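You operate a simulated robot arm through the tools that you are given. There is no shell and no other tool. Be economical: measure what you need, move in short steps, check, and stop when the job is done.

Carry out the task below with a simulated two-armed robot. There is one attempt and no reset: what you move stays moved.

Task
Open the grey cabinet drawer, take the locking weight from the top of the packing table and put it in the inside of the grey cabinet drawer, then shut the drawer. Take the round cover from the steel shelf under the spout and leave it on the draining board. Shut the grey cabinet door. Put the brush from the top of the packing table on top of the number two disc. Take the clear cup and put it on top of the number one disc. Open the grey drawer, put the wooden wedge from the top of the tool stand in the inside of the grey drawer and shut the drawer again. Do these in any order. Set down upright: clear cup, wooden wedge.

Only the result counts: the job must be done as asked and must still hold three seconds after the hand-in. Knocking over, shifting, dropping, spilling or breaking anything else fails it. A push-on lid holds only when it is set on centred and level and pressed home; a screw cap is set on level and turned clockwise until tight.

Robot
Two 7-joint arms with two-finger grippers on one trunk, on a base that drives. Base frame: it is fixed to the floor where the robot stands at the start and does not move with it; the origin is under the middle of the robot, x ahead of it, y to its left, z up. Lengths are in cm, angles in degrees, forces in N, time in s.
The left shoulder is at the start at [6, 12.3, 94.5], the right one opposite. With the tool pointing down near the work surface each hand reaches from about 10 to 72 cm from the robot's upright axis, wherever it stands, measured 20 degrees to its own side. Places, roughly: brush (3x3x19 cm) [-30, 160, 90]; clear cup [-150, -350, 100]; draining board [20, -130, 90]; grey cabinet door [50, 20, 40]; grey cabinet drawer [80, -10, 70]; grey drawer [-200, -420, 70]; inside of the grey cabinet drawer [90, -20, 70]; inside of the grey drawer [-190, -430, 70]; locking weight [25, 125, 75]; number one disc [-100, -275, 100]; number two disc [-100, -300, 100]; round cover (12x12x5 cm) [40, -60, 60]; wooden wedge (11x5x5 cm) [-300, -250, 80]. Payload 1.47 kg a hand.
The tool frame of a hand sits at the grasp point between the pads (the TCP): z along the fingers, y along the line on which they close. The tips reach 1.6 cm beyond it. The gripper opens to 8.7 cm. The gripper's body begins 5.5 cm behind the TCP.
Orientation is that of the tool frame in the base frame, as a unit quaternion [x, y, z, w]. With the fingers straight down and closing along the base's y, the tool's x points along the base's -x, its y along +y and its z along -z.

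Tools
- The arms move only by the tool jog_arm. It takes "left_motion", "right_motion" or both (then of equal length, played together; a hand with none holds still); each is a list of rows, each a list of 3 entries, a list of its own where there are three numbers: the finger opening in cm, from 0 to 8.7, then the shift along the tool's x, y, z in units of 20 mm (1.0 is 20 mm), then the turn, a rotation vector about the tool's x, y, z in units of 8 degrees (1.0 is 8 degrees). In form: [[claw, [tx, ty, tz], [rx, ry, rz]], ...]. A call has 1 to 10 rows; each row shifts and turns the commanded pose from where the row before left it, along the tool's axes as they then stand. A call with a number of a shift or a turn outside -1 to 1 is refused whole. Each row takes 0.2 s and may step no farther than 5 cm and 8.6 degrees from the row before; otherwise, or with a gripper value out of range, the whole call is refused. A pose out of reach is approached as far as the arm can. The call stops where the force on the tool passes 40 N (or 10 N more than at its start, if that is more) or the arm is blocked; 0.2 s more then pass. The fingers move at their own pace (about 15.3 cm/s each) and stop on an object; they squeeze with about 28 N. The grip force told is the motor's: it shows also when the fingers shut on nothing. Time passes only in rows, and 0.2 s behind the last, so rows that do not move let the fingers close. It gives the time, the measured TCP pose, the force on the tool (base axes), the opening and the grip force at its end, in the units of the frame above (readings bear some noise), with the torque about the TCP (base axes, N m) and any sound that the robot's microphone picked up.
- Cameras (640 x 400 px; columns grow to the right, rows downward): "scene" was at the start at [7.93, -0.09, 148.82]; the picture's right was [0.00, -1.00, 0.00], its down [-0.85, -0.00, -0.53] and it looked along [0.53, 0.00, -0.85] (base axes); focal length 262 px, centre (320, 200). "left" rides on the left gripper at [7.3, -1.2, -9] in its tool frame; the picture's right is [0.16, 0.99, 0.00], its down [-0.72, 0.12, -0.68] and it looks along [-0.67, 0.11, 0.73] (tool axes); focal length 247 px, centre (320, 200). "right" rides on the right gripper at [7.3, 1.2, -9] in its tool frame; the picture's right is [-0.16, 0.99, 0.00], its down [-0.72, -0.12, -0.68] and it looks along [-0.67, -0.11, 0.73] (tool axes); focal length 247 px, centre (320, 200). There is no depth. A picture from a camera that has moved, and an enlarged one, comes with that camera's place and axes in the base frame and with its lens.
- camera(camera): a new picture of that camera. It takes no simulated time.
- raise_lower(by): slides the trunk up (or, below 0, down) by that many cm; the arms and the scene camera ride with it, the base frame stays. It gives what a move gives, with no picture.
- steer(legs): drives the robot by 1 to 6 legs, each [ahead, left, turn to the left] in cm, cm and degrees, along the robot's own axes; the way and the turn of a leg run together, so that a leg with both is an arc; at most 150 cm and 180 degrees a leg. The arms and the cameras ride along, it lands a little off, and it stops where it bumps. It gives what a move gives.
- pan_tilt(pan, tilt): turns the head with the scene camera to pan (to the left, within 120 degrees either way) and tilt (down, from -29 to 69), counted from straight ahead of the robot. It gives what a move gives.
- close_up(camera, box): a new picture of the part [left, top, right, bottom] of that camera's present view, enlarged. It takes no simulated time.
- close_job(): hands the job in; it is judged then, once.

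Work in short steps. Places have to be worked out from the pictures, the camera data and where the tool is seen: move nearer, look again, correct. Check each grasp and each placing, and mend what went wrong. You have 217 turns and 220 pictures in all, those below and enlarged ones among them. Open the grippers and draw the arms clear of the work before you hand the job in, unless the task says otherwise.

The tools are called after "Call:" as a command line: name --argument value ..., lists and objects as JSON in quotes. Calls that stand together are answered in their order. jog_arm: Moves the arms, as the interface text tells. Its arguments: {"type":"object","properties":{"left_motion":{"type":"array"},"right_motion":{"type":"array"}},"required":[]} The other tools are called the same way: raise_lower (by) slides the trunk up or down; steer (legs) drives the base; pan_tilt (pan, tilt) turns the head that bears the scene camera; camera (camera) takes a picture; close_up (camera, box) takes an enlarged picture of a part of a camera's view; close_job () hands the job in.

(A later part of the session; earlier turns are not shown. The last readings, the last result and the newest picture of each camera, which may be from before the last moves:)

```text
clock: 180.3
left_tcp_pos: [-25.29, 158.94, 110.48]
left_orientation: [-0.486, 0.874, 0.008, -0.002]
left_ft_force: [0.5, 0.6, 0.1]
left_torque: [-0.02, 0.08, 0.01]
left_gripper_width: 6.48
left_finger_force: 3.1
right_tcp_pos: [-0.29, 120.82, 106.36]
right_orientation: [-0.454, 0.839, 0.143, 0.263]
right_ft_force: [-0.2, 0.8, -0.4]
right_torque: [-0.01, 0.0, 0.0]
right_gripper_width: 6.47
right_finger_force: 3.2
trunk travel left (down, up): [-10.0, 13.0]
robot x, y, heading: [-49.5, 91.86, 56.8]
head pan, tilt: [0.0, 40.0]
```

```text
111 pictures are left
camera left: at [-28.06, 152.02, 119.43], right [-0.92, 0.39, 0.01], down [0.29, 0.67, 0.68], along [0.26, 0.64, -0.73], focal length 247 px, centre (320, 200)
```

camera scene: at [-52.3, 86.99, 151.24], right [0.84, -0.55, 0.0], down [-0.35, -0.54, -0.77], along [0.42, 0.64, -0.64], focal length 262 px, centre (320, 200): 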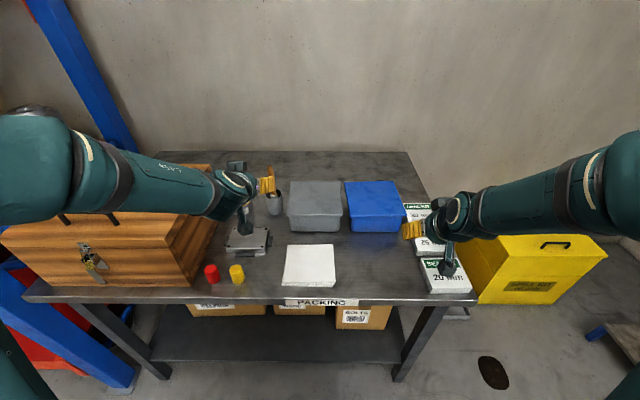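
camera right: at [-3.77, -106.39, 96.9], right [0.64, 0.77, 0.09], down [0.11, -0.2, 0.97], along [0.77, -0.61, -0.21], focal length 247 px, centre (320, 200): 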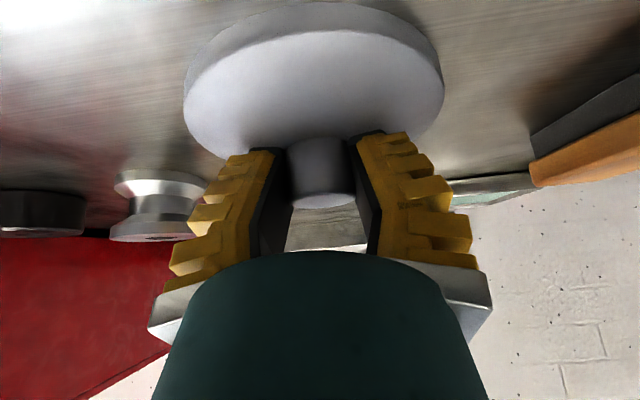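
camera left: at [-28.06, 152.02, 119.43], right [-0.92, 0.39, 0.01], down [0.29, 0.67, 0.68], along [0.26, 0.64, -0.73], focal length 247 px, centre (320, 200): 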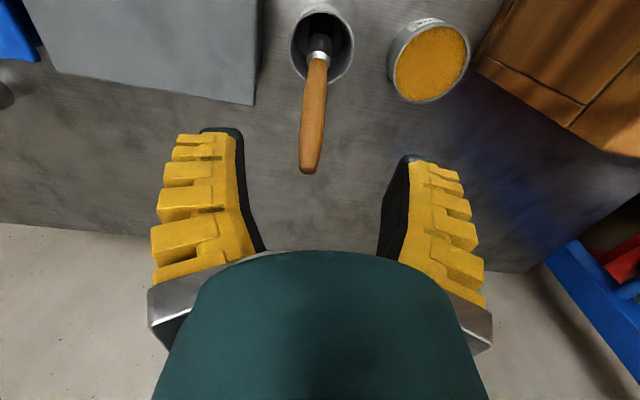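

Nearly above it. Shift 1.1 cm ahead, descend 11 cm to z≈99.5 and check.

Call:
jog_arm --left_motion '[[6, [-0.55, -0.17, 0], [0, 0, 0]], [6, [0, 0, 0.92], [0, 0, 0]], [6, [0, 0, 0.92], [0, 0, 0]], [6, [0, 0, 0.92], [0, 0, 0]], [6, [0, 0, 0.92], [0, 0, 0]], [6, [0, 0, 0.92], [0, 0, 0]], [6, [0, 0, 0.92], [0, 0, 0]]]'

Call:
camera --camera "left"

Call:
close_up --camera "scene" --box '[200, 100, 360, 280]'

```text
clock: 181.9
left_tcp_pos: [-24.44, 159.7, 99.29]
left_orientation: [-0.485, 0.875, 0.008, -0.001]
left_ft_force: [0.6, -0.3, -0.2]
left_torque: [-0.01, 0.0, 0.01]
left_gripper_width: 6.45
left_finger_force: 3.0
right_tcp_pos: [-0.51, 120.57, 106.23]
right_orientation: [-0.453, 0.839, 0.143, 0.264]
right_ft_force: [-0.1, -0.3, 0.3]
right_torque: [-0.02, -0.03, -0.01]
right_gripper_width: 6.47
right_finger_force: 3.7
trunk travel left (down, up): [-10.0, 13.0]
robot x, y, heading: [-49.64, 91.47, 56.6]
head pan, tilt: [0.0, 40.0]
```

```text
110 pictures are left
camera left: at [-27.22, 152.87, 108.28], right [-0.92, 0.39, 0.01], down [0.29, 0.67, 0.69], along [0.26, 0.64, -0.73], focal length 247 px, centre (320, 200)
```

left: 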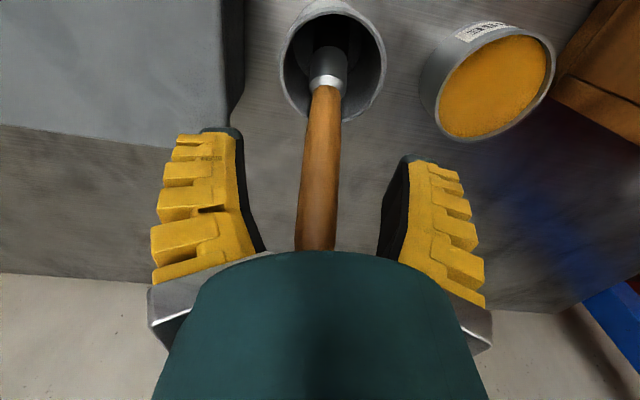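

```text
2.22 times, centred on (280, 190) of scene
camera zoom: at [-44.25, 99.27, 151.25], right [0.84, -0.55, 0.0], down [-0.35, -0.54, -0.77], along [0.42, 0.64, -0.64], focal length 583 px, centre (409, 222)
```

zoom: 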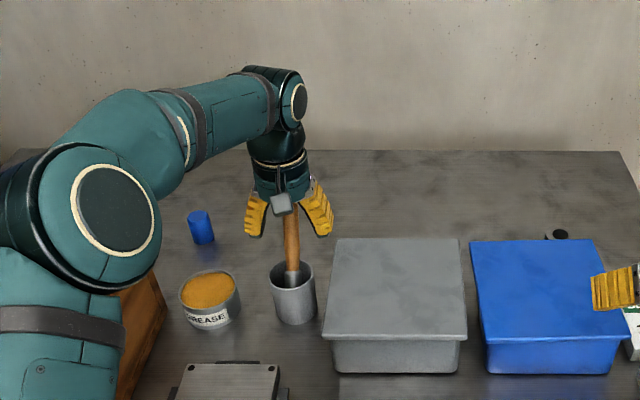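

Handle sits between the fingers. Close and check.

Call:
jog_arm --left_motion '[[0, [0, 0, 0], [0, 0, 0]], [0, [0, 0, 0], [0, 0, 0]], [0, [0, 0, 0], [0, 0, 0]]]'

Call:
camera --camera "left"

Call:
close_up --camera "scene" --box '[240, 140, 330, 250]'

```text
clock: 182.7
left_tcp_pos: [-24.63, 159.44, 99.55]
left_orientation: [-0.486, 0.874, 0.007, -0.001]
left_ft_force: [-16.0, -16.5, 10.0]
left_torque: [0.01, 0.06, 0.1]
left_gripper_width: 0.62
left_finger_force: 28.0
right_tcp_pos: [-0.48, 120.47, 106.49]
right_orientation: [-0.452, 0.839, 0.143, 0.266]
right_ft_force: [0.5, -0.5, -0.3]
right_torque: [0.02, 0.02, -0.01]
right_gripper_width: 6.47
right_finger_force: 3.2
trunk travel left (down, up): [-10.0, 13.0]
robot x, y, heading: [-49.26, 91.48, 56.6]
head pan, tilt: [0.0, 40.0]
```

```text
108 pictures are left
camera left: at [-27.46, 152.61, 108.51], right [-0.92, 0.39, 0.01], down [0.29, 0.67, 0.69], along [0.26, 0.64, -0.73], focal length 247 px, centre (320, 200)
```

left: 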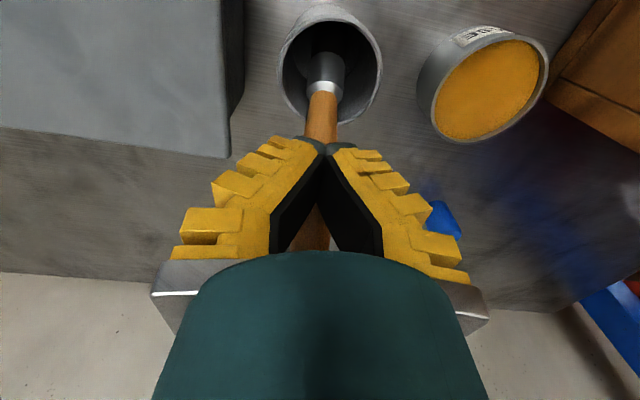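

```text
3.64 times, centred on (285, 195) of scene
camera zoom: at [-44.52, 98.92, 151.29], right [0.84, -0.55, 0.0], down [-0.35, -0.54, -0.77], along [0.42, 0.64, -0.64], focal length 954 px, centre (447, 218)
```

zoom: 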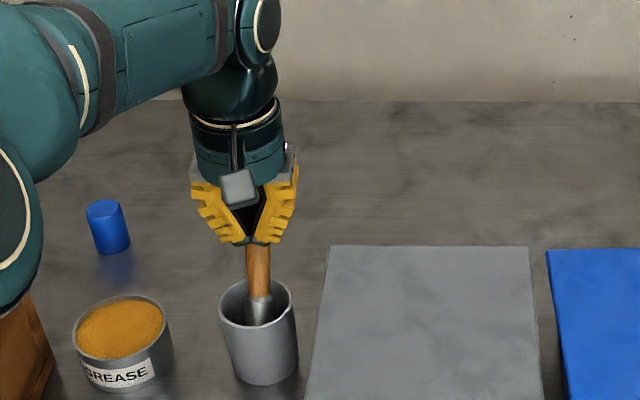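

Side force shows that the handle lies at the far edge of the fingers. Open, move 1.8 cm farther ahead, close.

Call:
jog_arm --left_motion '[[6, [0, 0, 0], [0, 0, 0]], [6, [0, 0, 0], [0, 0, 0]], [6, [-0.5, -0.05, 0], [0, 0, 0]], [6, [-0.5, -0.05, 0], [0, 0, 0]]]'

Call:
camera --camera "left"

Call:
jog_arm --left_motion '[[0, [0, 0, 0], [0, 0, 0]], [0, [0, 0, 0], [0, 0, 0]], [0, [0, 0, 0], [0, 0, 0]]]'

Call:
camera --camera "left"

```text
clock: 183.7
left_tcp_pos: [-23.14, 161.27, 99.34]
left_orientation: [-0.485, 0.875, 0.009, -0.001]
left_ft_force: [-0.2, 0.3, 0.7]
left_torque: [0.01, 0.02, -0.01]
left_gripper_width: 6.44
left_finger_force: 3.1
right_tcp_pos: [-0.48, 120.64, 106.32]
right_orientation: [-0.453, 0.839, 0.143, 0.264]
right_ft_force: [0.7, 0.3, 0.4]
right_torque: [0.02, 0.02, 0.0]
right_gripper_width: 6.46
right_finger_force: 3.6
trunk travel left (down, up): [-10.0, 13.0]
robot x, y, heading: [-49.49, 91.81, 57.0]
head pan, tilt: [0.0, 40.0]
```

```text
106 pictures are left
camera left: at [-26.03, 154.44, 108.35], right [-0.92, 0.39, 0.01], down [0.29, 0.67, 0.69], along [0.26, 0.64, -0.73], focal length 247 px, centre (320, 200)
```

left: 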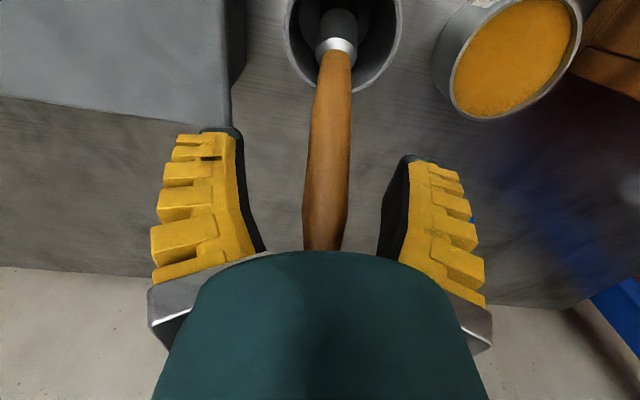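

```text
clock: 184.5
left_tcp_pos: [-23.39, 161.36, 99.54]
left_orientation: [-0.485, 0.874, 0.008, -0.001]
left_ft_force: [0.1, 1.5, 1.7]
left_torque: [0.11, -0.06, 0.0]
left_gripper_width: 1.52
left_finger_force: 28.4
right_tcp_pos: [-0.41, 120.58, 106.45]
right_orientation: [-0.454, 0.839, 0.144, 0.263]
right_ft_force: [-0.7, 0.3, -0.3]
right_torque: [0.03, 0.01, 0.0]
right_gripper_width: 6.46
right_finger_force: 2.9
trunk travel left (down, up): [-10.0, 13.0]
robot x, y, heading: [-49.55, 91.71, 56.8]
head pan, tilt: [0.0, 40.0]
```

```text
105 pictures are left
camera left: at [-26.09, 154.44, 108.41], right [-0.92, 0.39, 0.01], down [0.29, 0.67, 0.69], along [0.26, 0.64, -0.73], focal length 247 px, centre (320, 200)
```

left: 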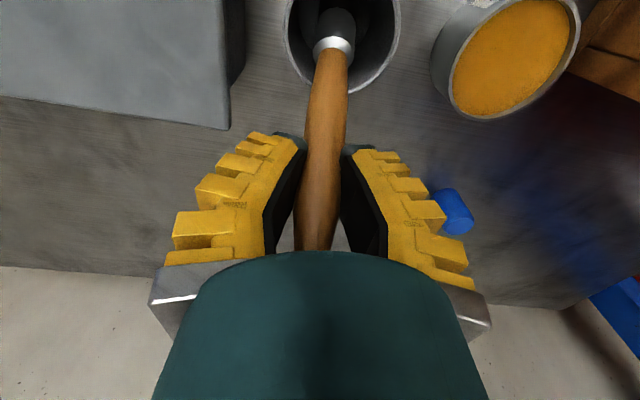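

Solid grip now (1.5 cm). Lift straight up 20 cm.

Call:
jog_arm --left_motion '[[0, [0, 0, -0.5], [0, 0, 0]], [0, [0, 0, -0.9], [0, 0, 0]], [0, [0, 0, -0.9], [0, 0, 0]], [0, [0, 0, -1], [0, 0, 0]], [0, [0, 0, -1], [0, 0, 0]], [0, [0, 0, -1], [0, 0, 0]], [0, [0, 0, -1], [0, 0, 0]], [0, [0, 0, -1], [0, 0, 0]], [0, [0, 0, -1], [0, 0, 0]], [0, [0, 0, -1], [0, 0, 0]]]'

Call:
camera --camera "left"

Call:
close_up --camera "scene" --box '[200, 40, 360, 280]'

```text
clock: 186.7
left_tcp_pos: [-24.24, 159.81, 117.95]
left_orientation: [-0.486, 0.874, 0.008, -0.002]
left_ft_force: [-0.1, -0.1, -0.7]
left_torque: [0.0, -0.03, 0.04]
left_gripper_width: 1.37
left_finger_force: 28.2
left hand out of reach, approached as far as the arm can: row 9, 10
right_tcp_pos: [-0.29, 120.71, 106.31]
right_orientation: [-0.453, 0.84, 0.143, 0.264]
right_ft_force: [-0.2, 0.5, 0.1]
right_torque: [0.03, 0.0, -0.03]
right_gripper_width: 6.42
right_finger_force: 3.0
trunk travel left (down, up): [-10.0, 13.0]
robot x, y, heading: [-49.77, 91.63, 56.9]
head pan, tilt: [0.0, 40.0]
```

```text
104 pictures are left
camera left: at [-27.09, 152.92, 126.91], right [-0.92, 0.39, 0.01], down [0.29, 0.67, 0.69], along [0.26, 0.64, -0.73], focal length 247 px, centre (320, 200)
```

left: 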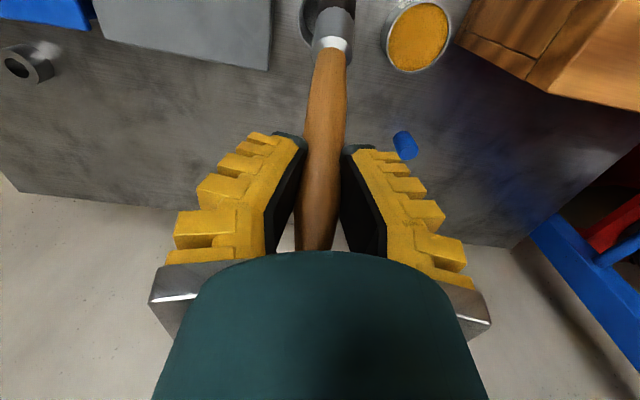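

```text
1.67 times, centred on (280, 160) of scene
camera zoom: at [-44.2, 99.27, 151.25], right [0.84, -0.55, 0.0], down [-0.35, -0.54, -0.77], along [0.42, 0.64, -0.64], focal length 437 px, centre (387, 267)
```

zoom: 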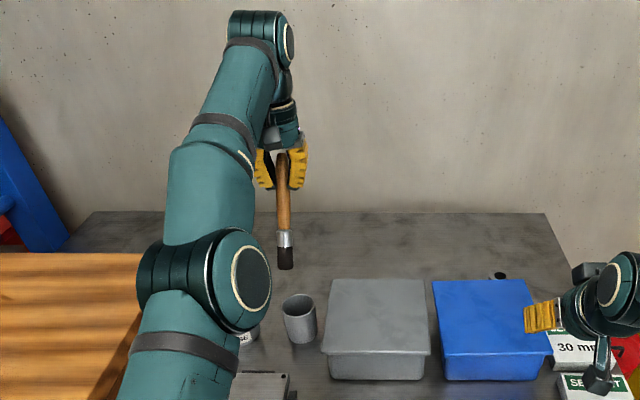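

The brush is out and the cup still stands. Back away, turn to heading about -32° (facing the wall line), and look along the route toward the discs.

Call:
steer --legs '[[-45, 0, 0], [0, 0, -89]]'

Call:
jog_arm --left_motion '[[0, [1, 0, 0], [0, 0, 0]], [0, [1, 0, 0], [0, 0, 0]], [0, [1, 0, 0], [0, 0, 0]], [0, [1, 0, 0], [0, 0, 0]], [0, [1, 0, 0], [0, 0, 0]], [0, [1, 0, 0], [0, 0, 0]], [0, [1, 0, 0], [0, 0, 0]], [0, [1, 0, 0], [0, 0, 0]], [0, [1, 0, 0], [0, 0, 0]], [0, [1, 0, 0], [0, 0, 0]]]'

Call:
pan_tilt --pan -75 --tilt 25

Call:
camera --camera "scene"

```text
clock: 193.2
left_tcp_pos: [-5.78, 28.92, 118.0]
left_orientation: [0.274, 0.962, 0.007, 0.005]
left_ft_force: [-1.1, -0.4, -0.5]
left_torque: [0.0, 0.01, 0.0]
left_gripper_width: 1.26
left_finger_force: 27.8
right_tcp_pos: [-44.88, 5.1, 106.41]
right_orientation: [0.273, 0.914, -0.086, 0.289]
right_ft_force: [-0.4, 0.3, -0.2]
right_torque: [0.02, 0.01, 0.0]
right_gripper_width: 6.45
right_finger_force: 3.5
trunk travel left (down, up): [-10.0, 13.0]
robot x, y, heading: [-73.84, 53.6, -33.3]
head pan, tilt: [0.0, 40.0]
```

```text
clock: 195.4
left_tcp_pos: [-5.68, 28.97, 118.07]
left_orientation: [0.274, 0.962, 0.007, 0.004]
left_ft_force: [-0.3, -0.1, 0.0]
left_torque: [-0.01, -0.02, 0.01]
left_gripper_width: 1.27
left_finger_force: 27.6
left hand out of reach, approached as far as the arm can: row 1, 2, 3, 4, 5, 6, 7, 8, 9, 10
right_tcp_pos: [-44.93, 5.05, 106.39]
right_orientation: [0.273, 0.914, -0.086, 0.289]
right_ft_force: [0.3, 0.1, -0.1]
right_torque: [-0.02, 0.0, 0.01]
right_gripper_width: 6.45
right_finger_force: 2.8
trunk travel left (down, up): [-10.0, 13.0]
robot x, y, heading: [-74.3, 54.14, -33.3]
head pan, tilt: [0.0, 40.0]
```

```text
clock: 196.9
left_tcp_pos: [-5.65, 28.94, 117.97]
left_orientation: [0.274, 0.962, 0.007, 0.005]
left_ft_force: [1.5, -0.7, 0.0]
left_torque: [-0.01, 0.01, -0.01]
left_gripper_width: 1.23
left_finger_force: 28.5
right_tcp_pos: [-44.93, 5.02, 106.37]
right_orientation: [0.273, 0.914, -0.086, 0.288]
right_ft_force: [-0.3, 0.0, -0.5]
right_torque: [0.0, 0.04, -0.03]
right_gripper_width: 6.46
right_finger_force: 3.4
trunk travel left (down, up): [-10.0, 13.0]
robot x, y, heading: [-74.04, 54.1, -33.4]
head pan, tilt: [-75.0, 25.0]
```

```text
102 pictures are left
camera scene: at [-76.12, 44.63, 153.58], right [-0.95, 0.31, 0.0], down [0.13, 0.4, -0.91], along [-0.28, -0.86, -0.42], focal length 262 px, centre (320, 200)
```

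scene: 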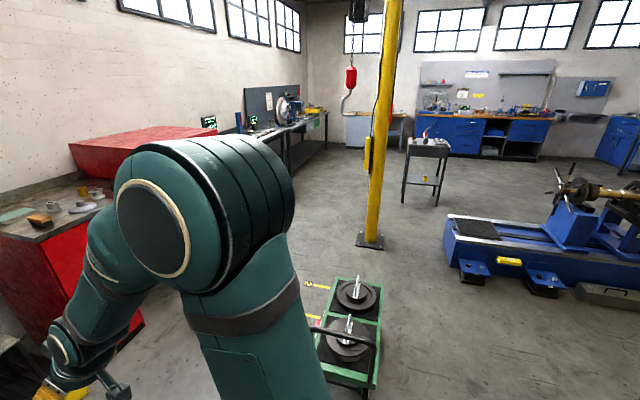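

The route and a bench with scale-like displays are visible ahead. First bring the left hand in, as the last rows were out of reach: lower slightly, then retract.

Call:
jog_arm --left_motion '[[0, [0, 0, 1], [0, 0, 0]], [0, [0, 0, 1], [0, 0, 0]], [0, [0, 0, 1], [0, 0, 0]], [0, [0, 0, 0.5], [0, 0, 0]]]'

Call:
close_up --camera "scene" --box '[190, 70, 350, 170]'

Call:
close_up --camera "scene" --box '[330, 70, 570, 220]'

```text
clock: 197.9
left_tcp_pos: [-5.62, 28.84, 116.99]
left_orientation: [0.275, 0.962, 0.008, 0.003]
left_ft_force: [0.1, 0.6, -0.6]
left_torque: [0.03, 0.01, 0.01]
left_gripper_width: 1.22
left_finger_force: 28.4
left hand out of reach, approached as far as the arm can: row 1, 2, 3
right_tcp_pos: [-44.89, 4.92, 106.3]
right_orientation: [0.273, 0.914, -0.086, 0.288]
right_ft_force: [1.3, -0.2, 0.3]
right_torque: [0.0, 0.05, -0.02]
right_gripper_width: 6.44
right_finger_force: 4.1
trunk travel left (down, up): [-10.0, 13.0]
robot x, y, heading: [-73.91, 54.12, -33.3]
head pan, tilt: [-75.0, 25.0]
```

```text
4.00 times, centred on (270, 120) of scene
camera zoom: at [-76.06, 44.59, 153.58], right [-0.95, 0.31, 0.0], down [0.13, 0.4, -0.91], along [-0.28, -0.86, -0.42], focal length 1049 px, centre (520, 520)
```

zoom: 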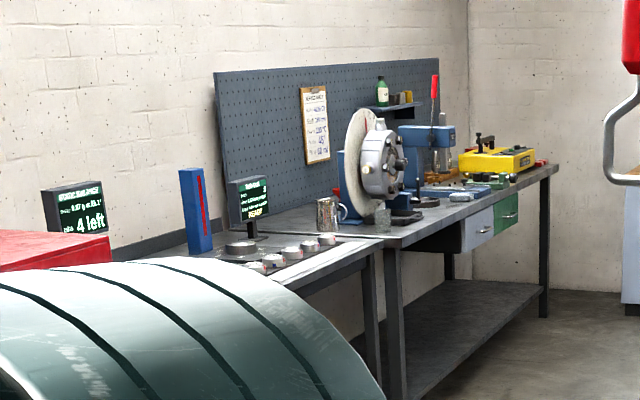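

```text
2.67 times, centred on (450, 145) of scene
camera zoom: at [-76.06, 44.59, 153.58], right [-0.95, 0.31, 0.0], down [0.13, 0.4, -0.91], along [-0.28, -0.86, -0.42], focal length 699 px, centre (-27, 347)
```

zoom: 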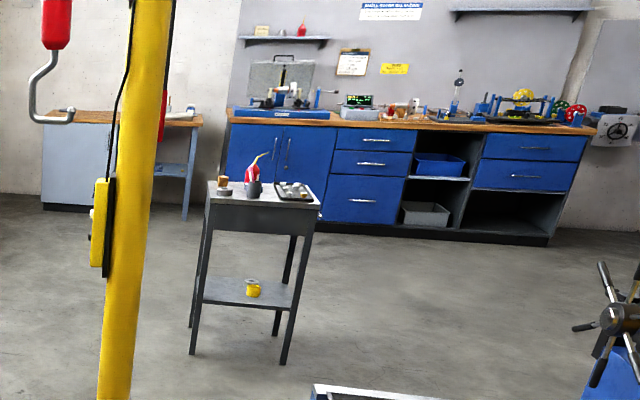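

The discs seem to be the small round ones on the scale bench, and the grey drawer is under the bench beyond it. Retract the left hand, then drive ahead and right along the wall.

Call:
jog_arm --left_motion '[[0, [1, 0, 0.2], [0, 0, 0]], [0, [1, 0, 0], [0, 0, 0]], [0, [1, 0, 0], [0, 0, 0]], [0, [1, 0, 0], [0, 0, 0]], [0, [1, 0, 0], [0, 0, 0]], [0, [1, 0, 0], [0, 0, 0]], [0, [1, 0, 0], [0, 0, 0]], [0, [1, 0, 0], [0, 0, 0]]]'

Call:
steer --legs '[[0, 0, 1.6], [80, 0, 0], [0, -150, 0]]'

Call:
pan_tilt --pan -60 --tilt 30

Call:
camera --camera "scene"

```text
clock: 199.7
left_tcp_pos: [-7.53, 29.34, 120.91]
left_orientation: [0.273, 0.962, 0.007, 0.004]
left_ft_force: [0.3, 0.0, -1.0]
left_torque: [-0.01, -0.02, 0.01]
left_gripper_width: 1.21
left_finger_force: 27.7
left hand out of reach, approached as far as the arm can: row 1, 2, 3, 4, 5, 6, 7, 8
right_tcp_pos: [-44.9, 4.98, 106.35]
right_orientation: [0.274, 0.914, -0.086, 0.288]
right_ft_force: [-0.3, -0.2, 0.8]
right_torque: [-0.01, 0.0, 0.01]
right_gripper_width: 6.46
right_finger_force: 3.3
trunk travel left (down, up): [-10.0, 13.0]
robot x, y, heading: [-74.18, 53.85, -33.2]
head pan, tilt: [-75.0, 25.0]
```

```text
clock: 217.2
left_tcp_pos: [-15.02, -138.59, 120.79]
left_orientation: [0.258, 0.966, 0.007, 0.004]
left_ft_force: [-0.5, 0.1, 0.4]
left_torque: [0.0, -0.02, 0.01]
left_gripper_width: 1.07
left_finger_force: 27.8
right_tcp_pos: [-51.73, -164.05, 106.25]
right_orientation: [0.259, 0.918, -0.081, 0.29]
right_ft_force: [-0.2, -0.3, -0.7]
right_torque: [0.02, 0.02, 0.02]
right_gripper_width: 6.44
right_finger_force: 3.4
trunk travel left (down, up): [-10.0, 13.0]
robot x, y, heading: [-82.71, -115.47, -31.2]
head pan, tilt: [-75.0, 25.0]
```

```text
clock: 218.0
left_tcp_pos: [-15.02, -138.47, 120.87]
left_orientation: [0.259, 0.966, 0.008, 0.004]
left_ft_force: [-0.7, -0.6, -0.1]
left_torque: [-0.03, 0.0, -0.05]
left_gripper_width: 1.09
left_finger_force: 27.5
right_tcp_pos: [-51.8, -164.01, 106.33]
right_orientation: [0.258, 0.918, -0.081, 0.29]
right_ft_force: [1.1, -1.1, -0.3]
right_torque: [-0.01, 0.01, -0.02]
right_gripper_width: 6.46
right_finger_force: 2.8
trunk travel left (down, up): [-10.0, 13.0]
robot x, y, heading: [-82.65, -115.69, -31.6]
head pan, tilt: [-60.0, 30.0]
```

```text
99 pictures are left
camera scene: at [-81.89, -125.6, 152.79], right [-1.0, 0.02, 0.0], down [0.01, 0.5, -0.87], along [-0.02, -0.87, -0.5], focal length 262 px, centre (320, 200)
```

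scene: 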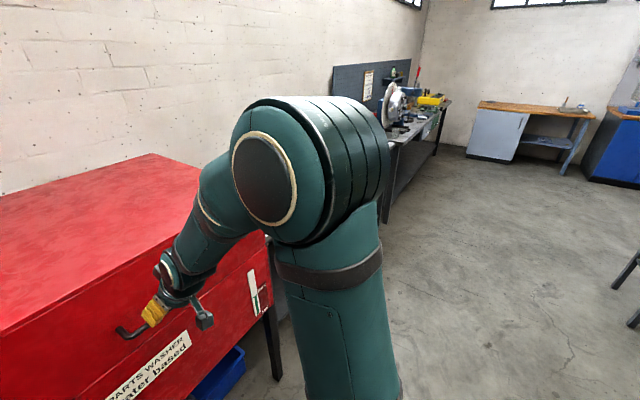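

The left hand can't retract at that height, so lower the commanded pose first; check the brush in the grip too.

Call:
jog_arm --left_motion '[[0, [0, 0, 1], [0, 0, 0]], [0, [0, 0, 1], [0, 0, 0]], [0, [0, 0, 1], [0, 0, 0]], [0, [0, 0, 1], [0, 0, 0]]]'

Call:
camera --camera "left"

```text
clock: 219.0
left_tcp_pos: [-12.79, -140.17, 114.0]
left_orientation: [0.259, 0.966, 0.007, 0.003]
left_ft_force: [1.2, -0.3, -1.1]
left_torque: [-0.02, -0.01, -0.02]
left_gripper_width: 1.07
left_finger_force: 28.2
left hand out of reach, approached as far as the arm can: row 1, 2, 3, 4
right_tcp_pos: [-51.7, -164.0, 106.33]
right_orientation: [0.258, 0.918, -0.08, 0.289]
right_ft_force: [0.4, 0.1, -0.4]
right_torque: [0.0, -0.01, -0.03]
right_gripper_width: 6.44
right_finger_force: 3.5
trunk travel left (down, up): [-10.0, 13.0]
robot x, y, heading: [-82.28, -115.88, -31.4]
head pan, tilt: [-60.0, 30.0]
```

```text
98 pictures are left
camera left: at [-19.77, -137.57, 122.89], right [0.36, 0.93, 0.01], down [0.68, -0.27, 0.68], along [0.64, -0.23, -0.73], focal length 247 px, centre (320, 200)
```

left: 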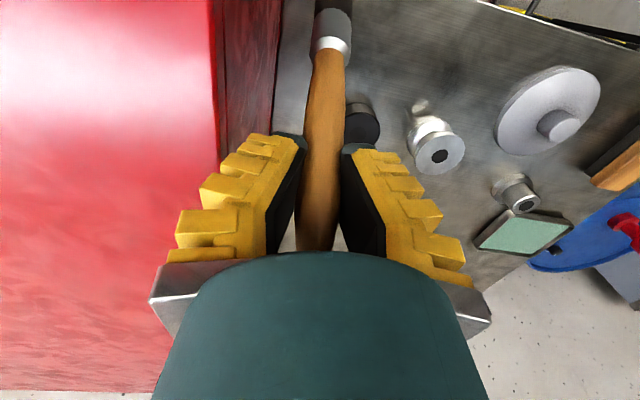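

Brush is still held firmly. Back the base 20 cm so the brush is off the board, then lower the command into reach so the arm folds in.

Call:
steer --legs '[[-20, 0, 0]]'

Call:
jog_arm --left_motion '[[0, [-1, 0, 0], [0, 0, 0]], [0, [-1, 0, 0], [0, 0, 0]], [0, [-1, 0, 0], [0, 0, 0]], [0, [-1, 0, 0], [0, 0, 0]], [0, [-1, 0, 0], [0, 0, 0]], [0, [-1, 0, 0], [0, 0, 0]], [0, [-1, 0, 0], [0, 0, 0]], [0, [-1, 0, 0], [0, 0, 0]]]'

```text
clock: 220.6
left_tcp_pos: [-29.58, -129.88, 114.07]
left_orientation: [0.259, 0.966, 0.007, 0.003]
left_ft_force: [0.2, 0.2, -0.4]
left_torque: [-0.03, -0.04, 0.05]
left_gripper_width: 1.08
left_finger_force: 28.6
right_tcp_pos: [-68.55, -153.79, 106.33]
right_orientation: [0.258, 0.918, -0.08, 0.29]
right_ft_force: [0.0, 0.6, 0.3]
right_torque: [0.01, -0.01, 0.0]
right_gripper_width: 6.46
right_finger_force: 3.3
trunk travel left (down, up): [-10.0, 13.0]
robot x, y, heading: [-99.2, -105.84, -31.5]
head pan, tilt: [-60.0, 30.0]
```

```text
clock: 222.4
left_tcp_pos: [-28.55, -129.85, 112.37]
left_orientation: [0.259, 0.966, 0.007, 0.002]
left_ft_force: [-0.5, 0.0, -0.3]
left_torque: [0.0, 0.0, 0.0]
left_gripper_width: 1.07
left_finger_force: 27.9
left hand out of reach, approached as far as the arm can: row 1, 2, 3, 4, 5, 6, 7, 8
right_tcp_pos: [-68.5, -153.84, 106.28]
right_orientation: [0.259, 0.918, -0.081, 0.289]
right_ft_force: [-0.1, -0.5, 0.5]
right_torque: [-0.03, 0.01, -0.01]
right_gripper_width: 6.47
right_finger_force: 3.8
trunk travel left (down, up): [-10.0, 13.0]
robot x, y, heading: [-99.36, -105.64, -31.3]
head pan, tilt: [-60.0, 30.0]
```

Call:
jog_arm --left_motion '[[0, [-1, 0, 0], [0, 0, 0]], [0, [-1, 0, 0], [0, 0, 0]], [0, [-1, 0, 0], [0, 0, 0]], [0, [-1, 0, 0], [0, 0, 0]], [0, [-1, 0, 0], [0, 0, 0]], [0, [-1, 0, 0], [0, 0, 0]], [0, [-1, 0, 0], [0, 0, 0]], [0, [-1, 0, 0], [0, 0, 0]], [0, [-1, 0, 0], [0, 0, 0]]]'

Call:
jog_arm --left_motion '[[0, [0, 0, 1], [0, 0, 0]], [0, [0, 0, 1], [0, 0, 0]], [0, [0, 0, 0.5], [0, 0, 0]], [0, [1, 0, 0], [0, 0, 0]], [0, [1, 0, 0], [0, 0, 0]]]'

```text
clock: 224.4
left_tcp_pos: [-28.16, -129.62, 112.14]
left_orientation: [0.259, 0.966, 0.007, 0.003]
left_ft_force: [-0.3, 0.3, 0.1]
left_torque: [0.0, 0.0, -0.01]
left_gripper_width: 1.05
left_finger_force: 28.5
left hand out of reach, approached as far as the arm can: row 1, 2, 3, 4, 5, 6, 7, 8, 9
right_tcp_pos: [-68.48, -153.81, 106.28]
right_orientation: [0.258, 0.918, -0.08, 0.289]
right_ft_force: [0.3, -0.4, 0.1]
right_torque: [-0.02, -0.01, -0.02]
right_gripper_width: 6.47
right_finger_force: 3.3
trunk travel left (down, up): [-10.0, 13.0]
robot x, y, heading: [-99.07, -105.84, -31.5]
head pan, tilt: [-60.0, 30.0]
```

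```text
clock: 225.6
left_tcp_pos: [-27.57, -129.91, 107.8]
left_orientation: [0.259, 0.966, 0.008, 0.002]
left_ft_force: [0.4, 0.3, -0.1]
left_torque: [-0.01, 0.02, -0.03]
left_gripper_width: 1.05
left_finger_force: 27.9
left hand out of reach, approached as far as the arm can: row 1, 2, 4, 5
right_tcp_pos: [-68.53, -153.75, 106.35]
right_orientation: [0.259, 0.918, -0.081, 0.29]
right_ft_force: [0.1, -0.3, -0.3]
right_torque: [-0.01, 0.0, 0.02]
right_gripper_width: 6.47
right_finger_force: 3.1
trunk travel left (down, up): [-10.0, 13.0]
robot x, y, heading: [-99.3, -105.57, -31.3]
head pan, tilt: [-60.0, 30.0]
```

Call:
jog_arm --left_motion '[[0, [-1, 0, 0], [0, 0, 0]], [0, [-1, 0, 0.3], [0, 0, 0]], [0, [0, 0, 0], [0, -0.9, 0]], [0, [0, 0, 0], [0, -0.9, 0]], [0, [0, 0, 0], [0, -0.9, 0]], [0, [0.9, 0, -0.3], [0, 0, 0]], [0, [0.9, 0, -0.3], [0, 0, 0]], [0, [0.9, 0, -0.3], [0, 0, 0]]]'

Call:
pan_tilt --pan 15 --tilt 35

Call:
camera --camera "scene"

```text
clock: 227.4
left_tcp_pos: [-31.59, -127.07, 106.3]
left_orientation: [0.256, 0.948, -0.042, 0.184]
left_ft_force: [0.0, 0.0, -0.4]
left_torque: [-0.03, -0.03, -0.01]
left_gripper_width: 1.14
left_finger_force: 27.6
left hand out of reach, approached as far as the arm can: row 1, 2
right_tcp_pos: [-68.54, -153.76, 106.37]
right_orientation: [0.259, 0.918, -0.081, 0.29]
right_ft_force: [0.5, 0.3, 0.5]
right_torque: [0.0, -0.05, -0.04]
right_gripper_width: 6.45
right_finger_force: 3.5
trunk travel left (down, up): [-10.0, 13.0]
robot x, y, heading: [-99.36, -105.82, -31.4]
head pan, tilt: [-60.0, 30.0]
```

```text
clock: 228.9
left_tcp_pos: [-31.67, -127.03, 106.12]
left_orientation: [0.256, 0.948, -0.041, 0.184]
left_ft_force: [0.7, 0.0, 0.1]
left_torque: [0.0, 0.03, -0.01]
left_gripper_width: 1.13
left_finger_force: 28.2
right_tcp_pos: [-68.57, -153.8, 106.32]
right_orientation: [0.259, 0.918, -0.081, 0.289]
right_ft_force: [-0.3, -0.2, -0.6]
right_torque: [0.0, -0.02, 0.01]
right_gripper_width: 6.48
right_finger_force: 3.2
trunk travel left (down, up): [-10.0, 13.0]
robot x, y, heading: [-99.12, -105.87, -31.6]
head pan, tilt: [15.0, 35.0]
```

```text
97 pictures are left
camera scene: at [-89.98, -108.84, 152.01], right [-0.28, -0.96, 0.0], down [-0.55, 0.16, -0.82], along [0.79, -0.23, -0.57], focal length 262 px, centre (320, 200)
```

scene: 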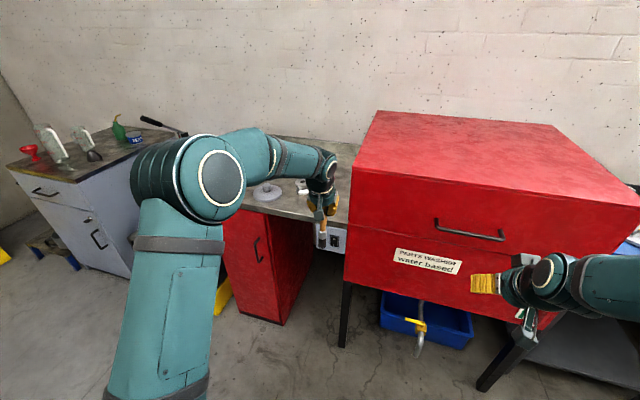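

It responds now. Retract further with the hand tilted.

Call:
jog_arm --left_motion '[[0, [0.93, 0, -0.37], [0, 0, 0]], [0, [0.93, 0, -0.37], [0, 0, 0]], [0, [0.93, 0, -0.37], [0, 0, 0]], [0, [0.93, 0, -0.37], [0, 0, 0]], [0, [0.93, 0, -0.37], [0, 0, 0]], [0, [0.93, 0, -0.37], [0, 0, 0]], [0, [0.93, 0, -0.37], [0, 0, 0]], [0, [0.93, 0, -0.37], [0, 0, 0]]]'

Call:
steer --legs '[[0, -150, 0]]'

Call:
pan_tilt --pan -15 --tilt 35

Call:
camera --camera "scene"

```text
clock: 230.7
left_tcp_pos: [-45.41, -118.86, 106.43]
left_orientation: [0.256, 0.948, -0.041, 0.183]
left_ft_force: [-0.9, -0.3, -0.9]
left_torque: [-0.01, 0.01, -0.03]
left_gripper_width: 1.14
left_finger_force: 27.6
right_tcp_pos: [-68.58, -153.78, 106.32]
right_orientation: [0.259, 0.918, -0.081, 0.29]
right_ft_force: [-0.4, -0.6, 0.3]
right_torque: [0.0, 0.03, 0.0]
right_gripper_width: 6.46
right_finger_force: 2.9
trunk travel left (down, up): [-10.0, 13.0]
robot x, y, heading: [-99.39, -105.93, -31.5]
head pan, tilt: [15.0, 35.0]
```

```text
clock: 243.7
left_tcp_pos: [-123.87, -244.66, 106.37]
left_orientation: [0.269, 0.945, -0.044, 0.183]
left_ft_force: [0.2, -0.5, 0.0]
left_torque: [0.04, -0.01, -0.02]
left_gripper_width: 1.06
left_finger_force: 27.3
right_tcp_pos: [-147.97, -278.83, 106.41]
right_orientation: [0.271, 0.914, -0.085, 0.29]
right_ft_force: [0.7, 0.4, -0.7]
right_torque: [0.03, 0.01, 0.01]
right_gripper_width: 6.47
right_finger_force: 3.2
trunk travel left (down, up): [-10.0, 13.0]
robot x, y, heading: [-177.42, -230.13, -33.1]
head pan, tilt: [15.0, 35.0]
```

```text
clock: 244.6
left_tcp_pos: [-123.95, -244.59, 106.34]
left_orientation: [0.269, 0.945, -0.044, 0.183]
left_ft_force: [-0.3, 0.5, -0.3]
left_torque: [0.0, -0.02, 0.0]
left_gripper_width: 1.06
left_finger_force: 27.7
right_tcp_pos: [-148.08, -278.84, 106.35]
right_orientation: [0.271, 0.915, -0.085, 0.288]
right_ft_force: [-0.6, -0.1, 0.3]
right_torque: [0.02, -0.01, -0.05]
right_gripper_width: 6.48
right_finger_force: 3.2
trunk travel left (down, up): [-10.0, 13.0]
robot x, y, heading: [-177.59, -230.08, -32.9]
head pan, tilt: [-15.0, 35.0]
```

```text
96 pictures are left
camera scene: at [-170.64, -237.15, 152.01], right [-0.74, -0.67, 0.0], down [-0.38, 0.43, -0.82], along [0.55, -0.61, -0.57], focal length 262 px, centre (320, 200)
```

scene: 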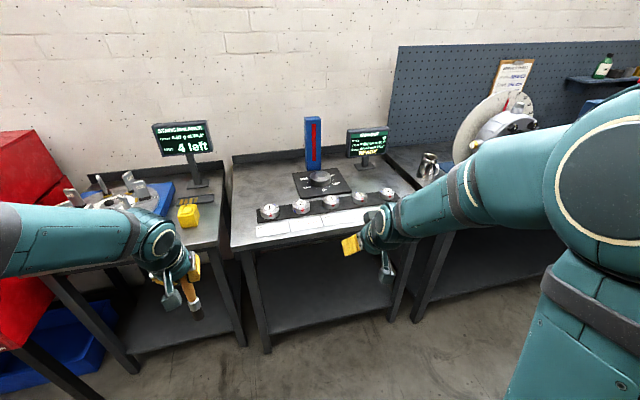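

Two stations are visible. Zoom in to identify the numbered discs and the clear cup.

Call:
close_up --camera "scene" --box '[225, 110, 445, 250]'

Call:
close_up --camera "scene" --box '[50, 110, 230, 250]'

```text
2.86 times, centred on (335, 180) of scene
camera zoom: at [-170.64, -237.15, 152.01], right [-0.74, -0.67, 0.0], down [-0.38, 0.43, -0.82], along [0.55, -0.61, -0.57], focal length 749 px, centre (277, 257)
```

zoom: 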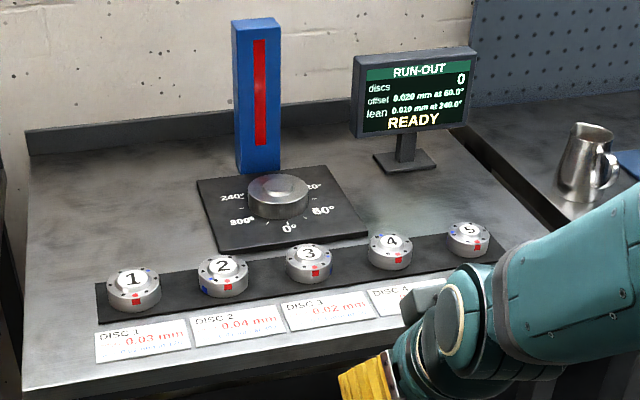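

```text
2.86 times, centred on (140, 180) of scene
camera zoom: at [-170.64, -237.15, 152.01], right [-0.74, -0.67, 0.0], down [-0.38, 0.43, -0.82], along [0.55, -0.61, -0.57], focal length 749 px, centre (834, 257)
```

zoom: 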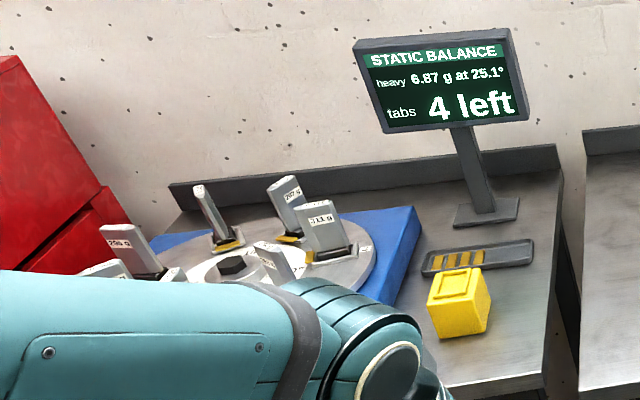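

The small numbered discs 1–5 are here; disc 2 is near (-108, -295), about 7.5 cm wide. The brush hangs vertically in the tilted hand, so I'll raise it and approach disc 2 from above.

Call:
jog_arm --left_motion '[[0, [-0.37, 0, -0.93], [0, 0, 0]], [0, [-0.37, 0, -0.93], [0, 0, 0]], [0, [-0.37, 0, -0.93], [0, 0, 0]], [0, [-0.37, 0, -0.93], [0, 0, 0]]]'

Call:
steer --legs '[[0, 0, 1.2], [0, -33, 0], [27, 0, 0]]'

Call:
pan_tilt --pan 0 --tilt 45

Call:
camera --camera "scene"

Call:
camera --camera "left"

```text
clock: 245.6
left_tcp_pos: [-124.06, -244.81, 114.47]
left_orientation: [0.269, 0.945, -0.043, 0.182]
left_ft_force: [0.1, 0.1, -0.8]
left_torque: [0.01, 0.0, 0.01]
left_gripper_width: 1.06
left_finger_force: 28.0
right_tcp_pos: [-147.93, -278.91, 106.29]
right_orientation: [0.271, 0.915, -0.085, 0.288]
right_ft_force: [0.2, -0.8, -0.2]
right_torque: [0.01, -0.01, -0.03]
right_gripper_width: 6.47
right_finger_force: 3.2
trunk travel left (down, up): [-10.0, 13.0]
robot x, y, heading: [-177.26, -229.88, -33.1]
head pan, tilt: [-15.0, 35.0]
```

```text
clock: 251.0
left_tcp_pos: [-118.25, -286.4, 114.32]
left_orientation: [0.261, 0.947, -0.042, 0.183]
left_ft_force: [-0.3, 0.1, 0.1]
left_torque: [0.02, 0.02, 0.01]
left_gripper_width: 1.08
left_finger_force: 27.9
right_tcp_pos: [-141.59, -320.99, 106.41]
right_orientation: [0.264, 0.917, -0.082, 0.288]
right_ft_force: [0.1, -0.3, 0.8]
right_torque: [0.01, 0.0, 0.0]
right_gripper_width: 6.48
right_finger_force: 2.9
trunk travel left (down, up): [-10.0, 13.0]
robot x, y, heading: [-171.9, -272.56, -32.0]
head pan, tilt: [-15.0, 35.0]
```

```text
clock: 251.8
left_tcp_pos: [-118.36, -286.54, 114.5]
left_orientation: [0.261, 0.947, -0.043, 0.183]
left_ft_force: [0.1, 0.5, -0.5]
left_torque: [0.02, -0.03, 0.02]
left_gripper_width: 1.07
left_finger_force: 28.2
right_tcp_pos: [-141.75, -320.92, 106.33]
right_orientation: [0.264, 0.917, -0.083, 0.289]
right_ft_force: [-0.2, 0.4, -0.3]
right_torque: [0.01, 0.03, 0.01]
right_gripper_width: 6.48
right_finger_force: 3.7
trunk travel left (down, up): [-10.0, 13.0]
robot x, y, heading: [-171.89, -272.63, -32.0]
head pan, tilt: [0.0, 45.0]
```

```text
93 pictures are left
camera scene: at [-164.25, -277.5, 150.53], right [-0.53, -0.85, 0.0], down [-0.6, 0.37, -0.71], along [0.6, -0.38, -0.71], focal length 262 px, centre (320, 200)
```

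scene: 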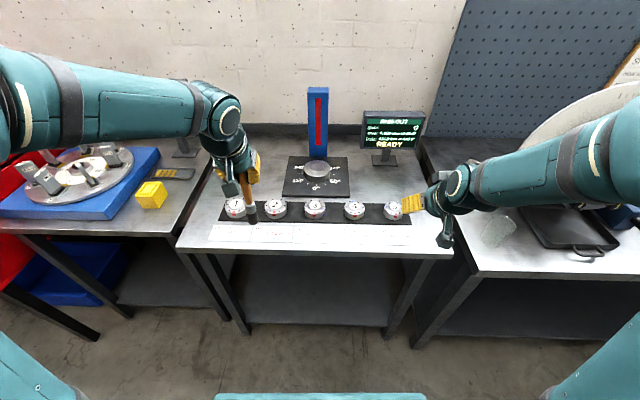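

```text
92 pictures are left
camera left: at [-127.7, -282.45, 120.1], right [0.38, 0.93, -0.04], down [0.41, -0.13, 0.9], along [0.83, -0.36, -0.43], focal length 247 px, centre (320, 200)
```

left: 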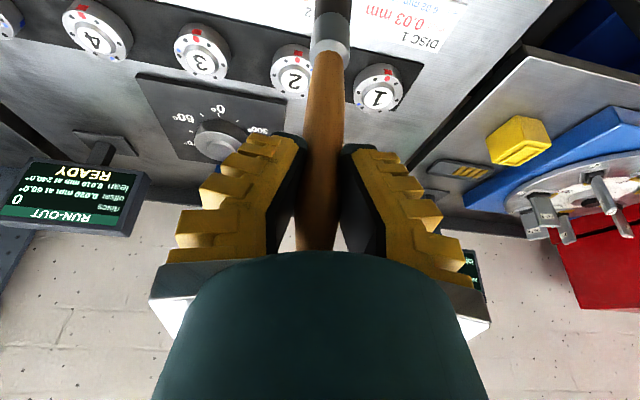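

Measured: disc 2 top at about (-109.2, -295.3, 92), disc 1 at (-102.2, -285.5, 92). I need to judge how upright the brush is; zoom in on it.

Call:
close_up --camera "scene" --box '[200, 130, 310, 240]'

```text
3.64 times, centred on (255, 185) of scene
camera zoom: at [-164.25, -277.5, 150.53], right [-0.53, -0.85, 0.0], down [-0.6, 0.37, -0.71], along [0.6, -0.38, -0.71], focal length 954 px, centre (556, 254)
```

zoom: 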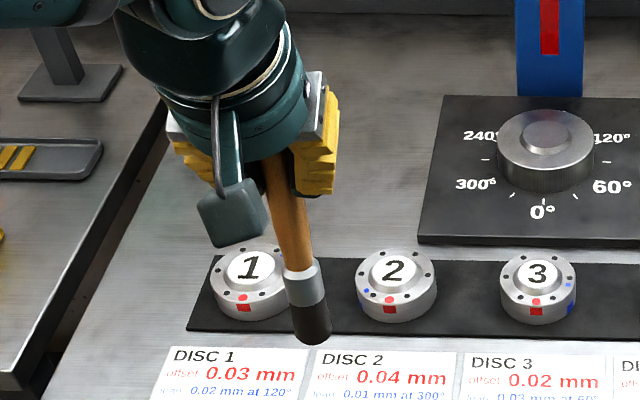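

The brush bottom leans about 9° toward the robot. I'll tilt the hand 9° more to make it vertical, then move over disc 2, stopping about 2 cm above it.

Call:
jog_arm --left_motion '[[0, [0, 0, 0], [0, -0.55, 0]], [0, [0, 0, 0], [0, -0.55, 0]], [0, [-0.518, -0.186, 0.879], [0, 0, 0]], [0, [-0.518, -0.186, 0.879], [0, 0, 0]], [0, [-0.518, -0.186, 0.879], [0, 0, 0]], [0, [-0.518, -0.186, 0.879], [0, 0, 0]], [0, [-0.518, -0.186, 0.879], [0, 0, 0]], [0, [-0.518, -0.186, 0.879], [0, 0, 0]], [0, [-0.518, -0.186, 0.879], [0, 0, 0]]]'

Call:
camera --camera "left"

Call:
close_up --camera "scene" --box '[210, 130, 330, 240]'

```text
clock: 253.8
left_tcp_pos: [-108.83, -294.91, 107.47]
left_orientation: [0.256, 0.93, -0.063, 0.254]
left_ft_force: [-0.4, -0.4, -0.9]
left_torque: [0.03, 0.0, 0.01]
left_gripper_width: 1.04
left_finger_force: 27.9
right_tcp_pos: [-141.77, -320.95, 106.28]
right_orientation: [0.263, 0.917, -0.083, 0.289]
right_ft_force: [0.5, -0.6, 0.9]
right_torque: [-0.01, -0.01, -0.02]
right_gripper_width: 6.45
right_finger_force: 3.0
trunk travel left (down, up): [-10.0, 13.0]
robot x, y, heading: [-171.85, -272.31, -32.1]
head pan, tilt: [0.0, 45.0]
```

```text
90 pictures are left
camera left: at [-118.71, -290.52, 111.57], right [0.39, 0.92, -0.06], down [0.29, -0.06, 0.95], along [0.88, -0.39, -0.29], focal length 247 px, centre (320, 200)
```

left: 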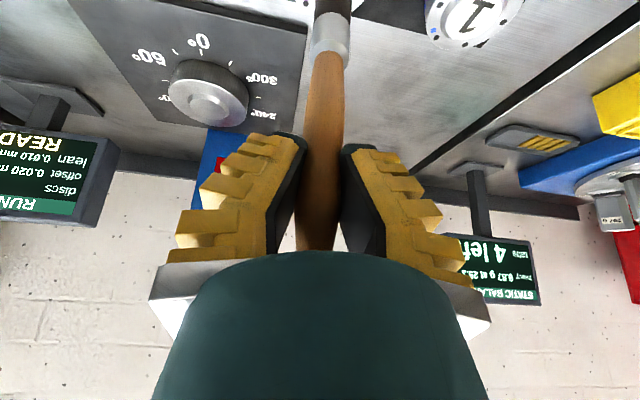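

```text
3.64 times, centred on (270, 185) of scene
camera zoom: at [-164.19, -277.55, 150.52], right [-0.53, -0.85, 0.0], down [-0.6, 0.37, -0.71], along [0.6, -0.37, -0.71], focal length 954 px, centre (502, 254)
```

zoom: 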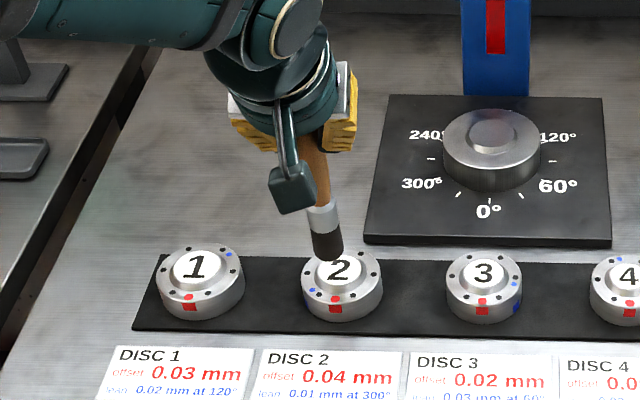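

Brush is vertical and nearly over disc 2, about 0.6 cm to the left. Correct and lower in 0.5 cm steps until contact.

Call:
jog_arm --left_motion '[[0, [0, -0.3, 0], [0, 0, 0]], [0, [0.127, 0, 0.215], [0, 0, 0]], [0, [0.127, 0, 0.215], [0, 0, 0]], [0, [0.127, 0, 0.215], [0, 0, 0]], [0, [0, 0, 0], [0, 0, 0]]]'

Call:
close_up --camera "scene" --box '[240, 160, 310, 230]'

```text
clock: 255.0
left_tcp_pos: [-109.15, -295.47, 106.1]
left_orientation: [0.256, 0.93, -0.062, 0.255]
left_ft_force: [-0.3, -0.4, -1.0]
left_torque: [-0.02, 0.0, 0.01]
left_gripper_width: 1.05
left_finger_force: 28.3
right_tcp_pos: [-141.76, -320.99, 106.4]
right_orientation: [0.264, 0.916, -0.083, 0.289]
right_ft_force: [0.0, 0.7, -0.1]
right_torque: [-0.02, 0.0, 0.06]
right_gripper_width: 6.47
right_finger_force: 3.4
trunk travel left (down, up): [-10.0, 13.0]
robot x, y, heading: [-172.16, -272.54, -32.2]
head pan, tilt: [0.0, 45.0]
```

```text
5.71 times, centred on (275, 195) of scene
camera zoom: at [-164.24, -277.5, 150.53], right [-0.53, -0.85, 0.0], down [-0.6, 0.37, -0.71], along [0.6, -0.37, -0.71], focal length 1499 px, centre (577, 229)
```

zoom: 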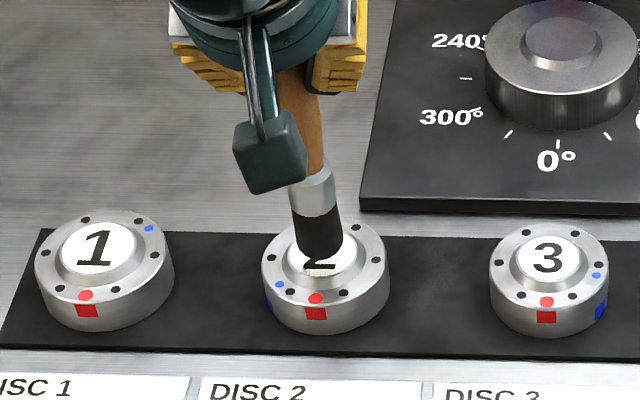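

Well centred over the hub. Continue lowering gently.

Call:
jog_arm --left_motion '[[0, [0.076, 0, 0.129], [0, 0, 0]], [0, [0.076, 0, 0.129], [0, 0, 0]], [0, [0.076, 0, 0.129], [0, 0, 0]], [0, [0, 0, 0], [0, 0, 0]]]'

Call:
close_up --camera "scene" --box '[240, 160, 310, 230]'

```text
clock: 256.0
left_tcp_pos: [-109.03, -295.55, 105.05]
left_orientation: [0.256, 0.93, -0.062, 0.256]
left_ft_force: [0.6, 0.3, 0.2]
left_torque: [0.0, 0.01, -0.01]
left_gripper_width: 1.08
left_finger_force: 27.6
right_tcp_pos: [-141.69, -320.88, 106.42]
right_orientation: [0.263, 0.917, -0.082, 0.289]
right_ft_force: [0.4, 0.4, -0.1]
right_torque: [0.01, -0.01, -0.02]
right_gripper_width: 6.47
right_finger_force: 3.9
trunk travel left (down, up): [-10.0, 13.0]
robot x, y, heading: [-172.02, -272.8, -31.9]
head pan, tilt: [0.0, 45.0]
```

```text
5.71 times, centred on (275, 195) of scene
camera zoom: at [-164.24, -277.5, 150.53], right [-0.53, -0.85, 0.0], down [-0.6, 0.37, -0.71], along [0.6, -0.37, -0.71], focal length 1499 px, centre (577, 229)
```

zoom: 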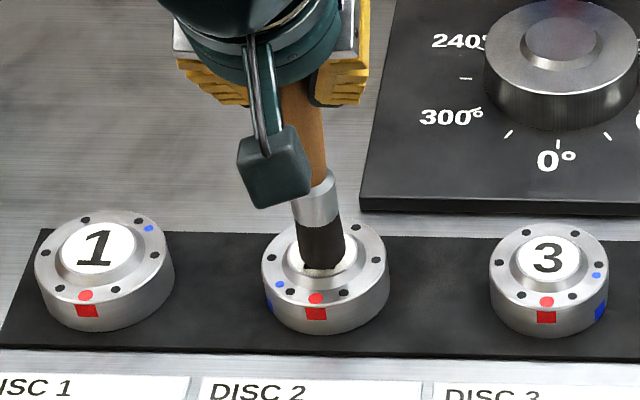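

Call:
jog_arm --left_motion '[[0, [0.05, 0.06, 0.086], [0, 0, 0]], [0, [0.05, 0, 0.086], [0, 0, 0]], [0, [0, 0, 0], [0, 0, 0]]]'

Call:
close_up --camera "scene" --box '[240, 160, 310, 230]'

```text
clock: 256.8
left_tcp_pos: [-108.98, -295.42, 104.71]
left_orientation: [0.256, 0.93, -0.062, 0.255]
left_ft_force: [-0.8, 0.1, 0.0]
left_torque: [0.03, -0.03, 0.01]
left_gripper_width: 1.03
left_finger_force: 28.4
right_tcp_pos: [-141.71, -321.05, 106.41]
right_orientation: [0.263, 0.917, -0.082, 0.289]
right_ft_force: [-0.3, -0.9, -0.8]
right_torque: [0.0, 0.01, -0.01]
right_gripper_width: 6.48
right_finger_force: 3.1
trunk travel left (down, up): [-10.0, 13.0]
robot x, y, heading: [-172.17, -272.25, -32.2]
head pan, tilt: [0.0, 45.0]
```

```text
5.71 times, centred on (275, 195) of scene
camera zoom: at [-164.24, -277.5, 150.53], right [-0.53, -0.85, 0.0], down [-0.6, 0.37, -0.71], along [0.6, -0.37, -0.71], focal length 1499 px, centre (577, 229)
```

zoom: 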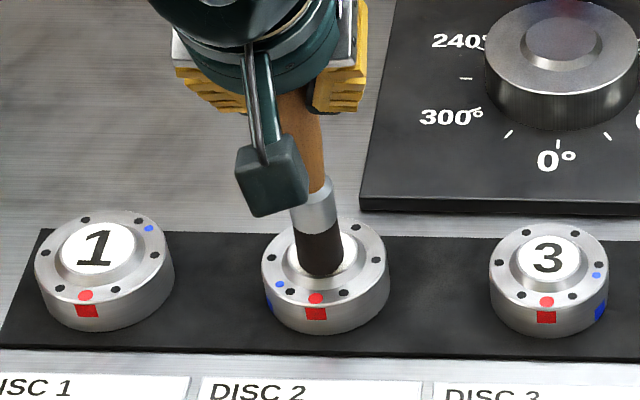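

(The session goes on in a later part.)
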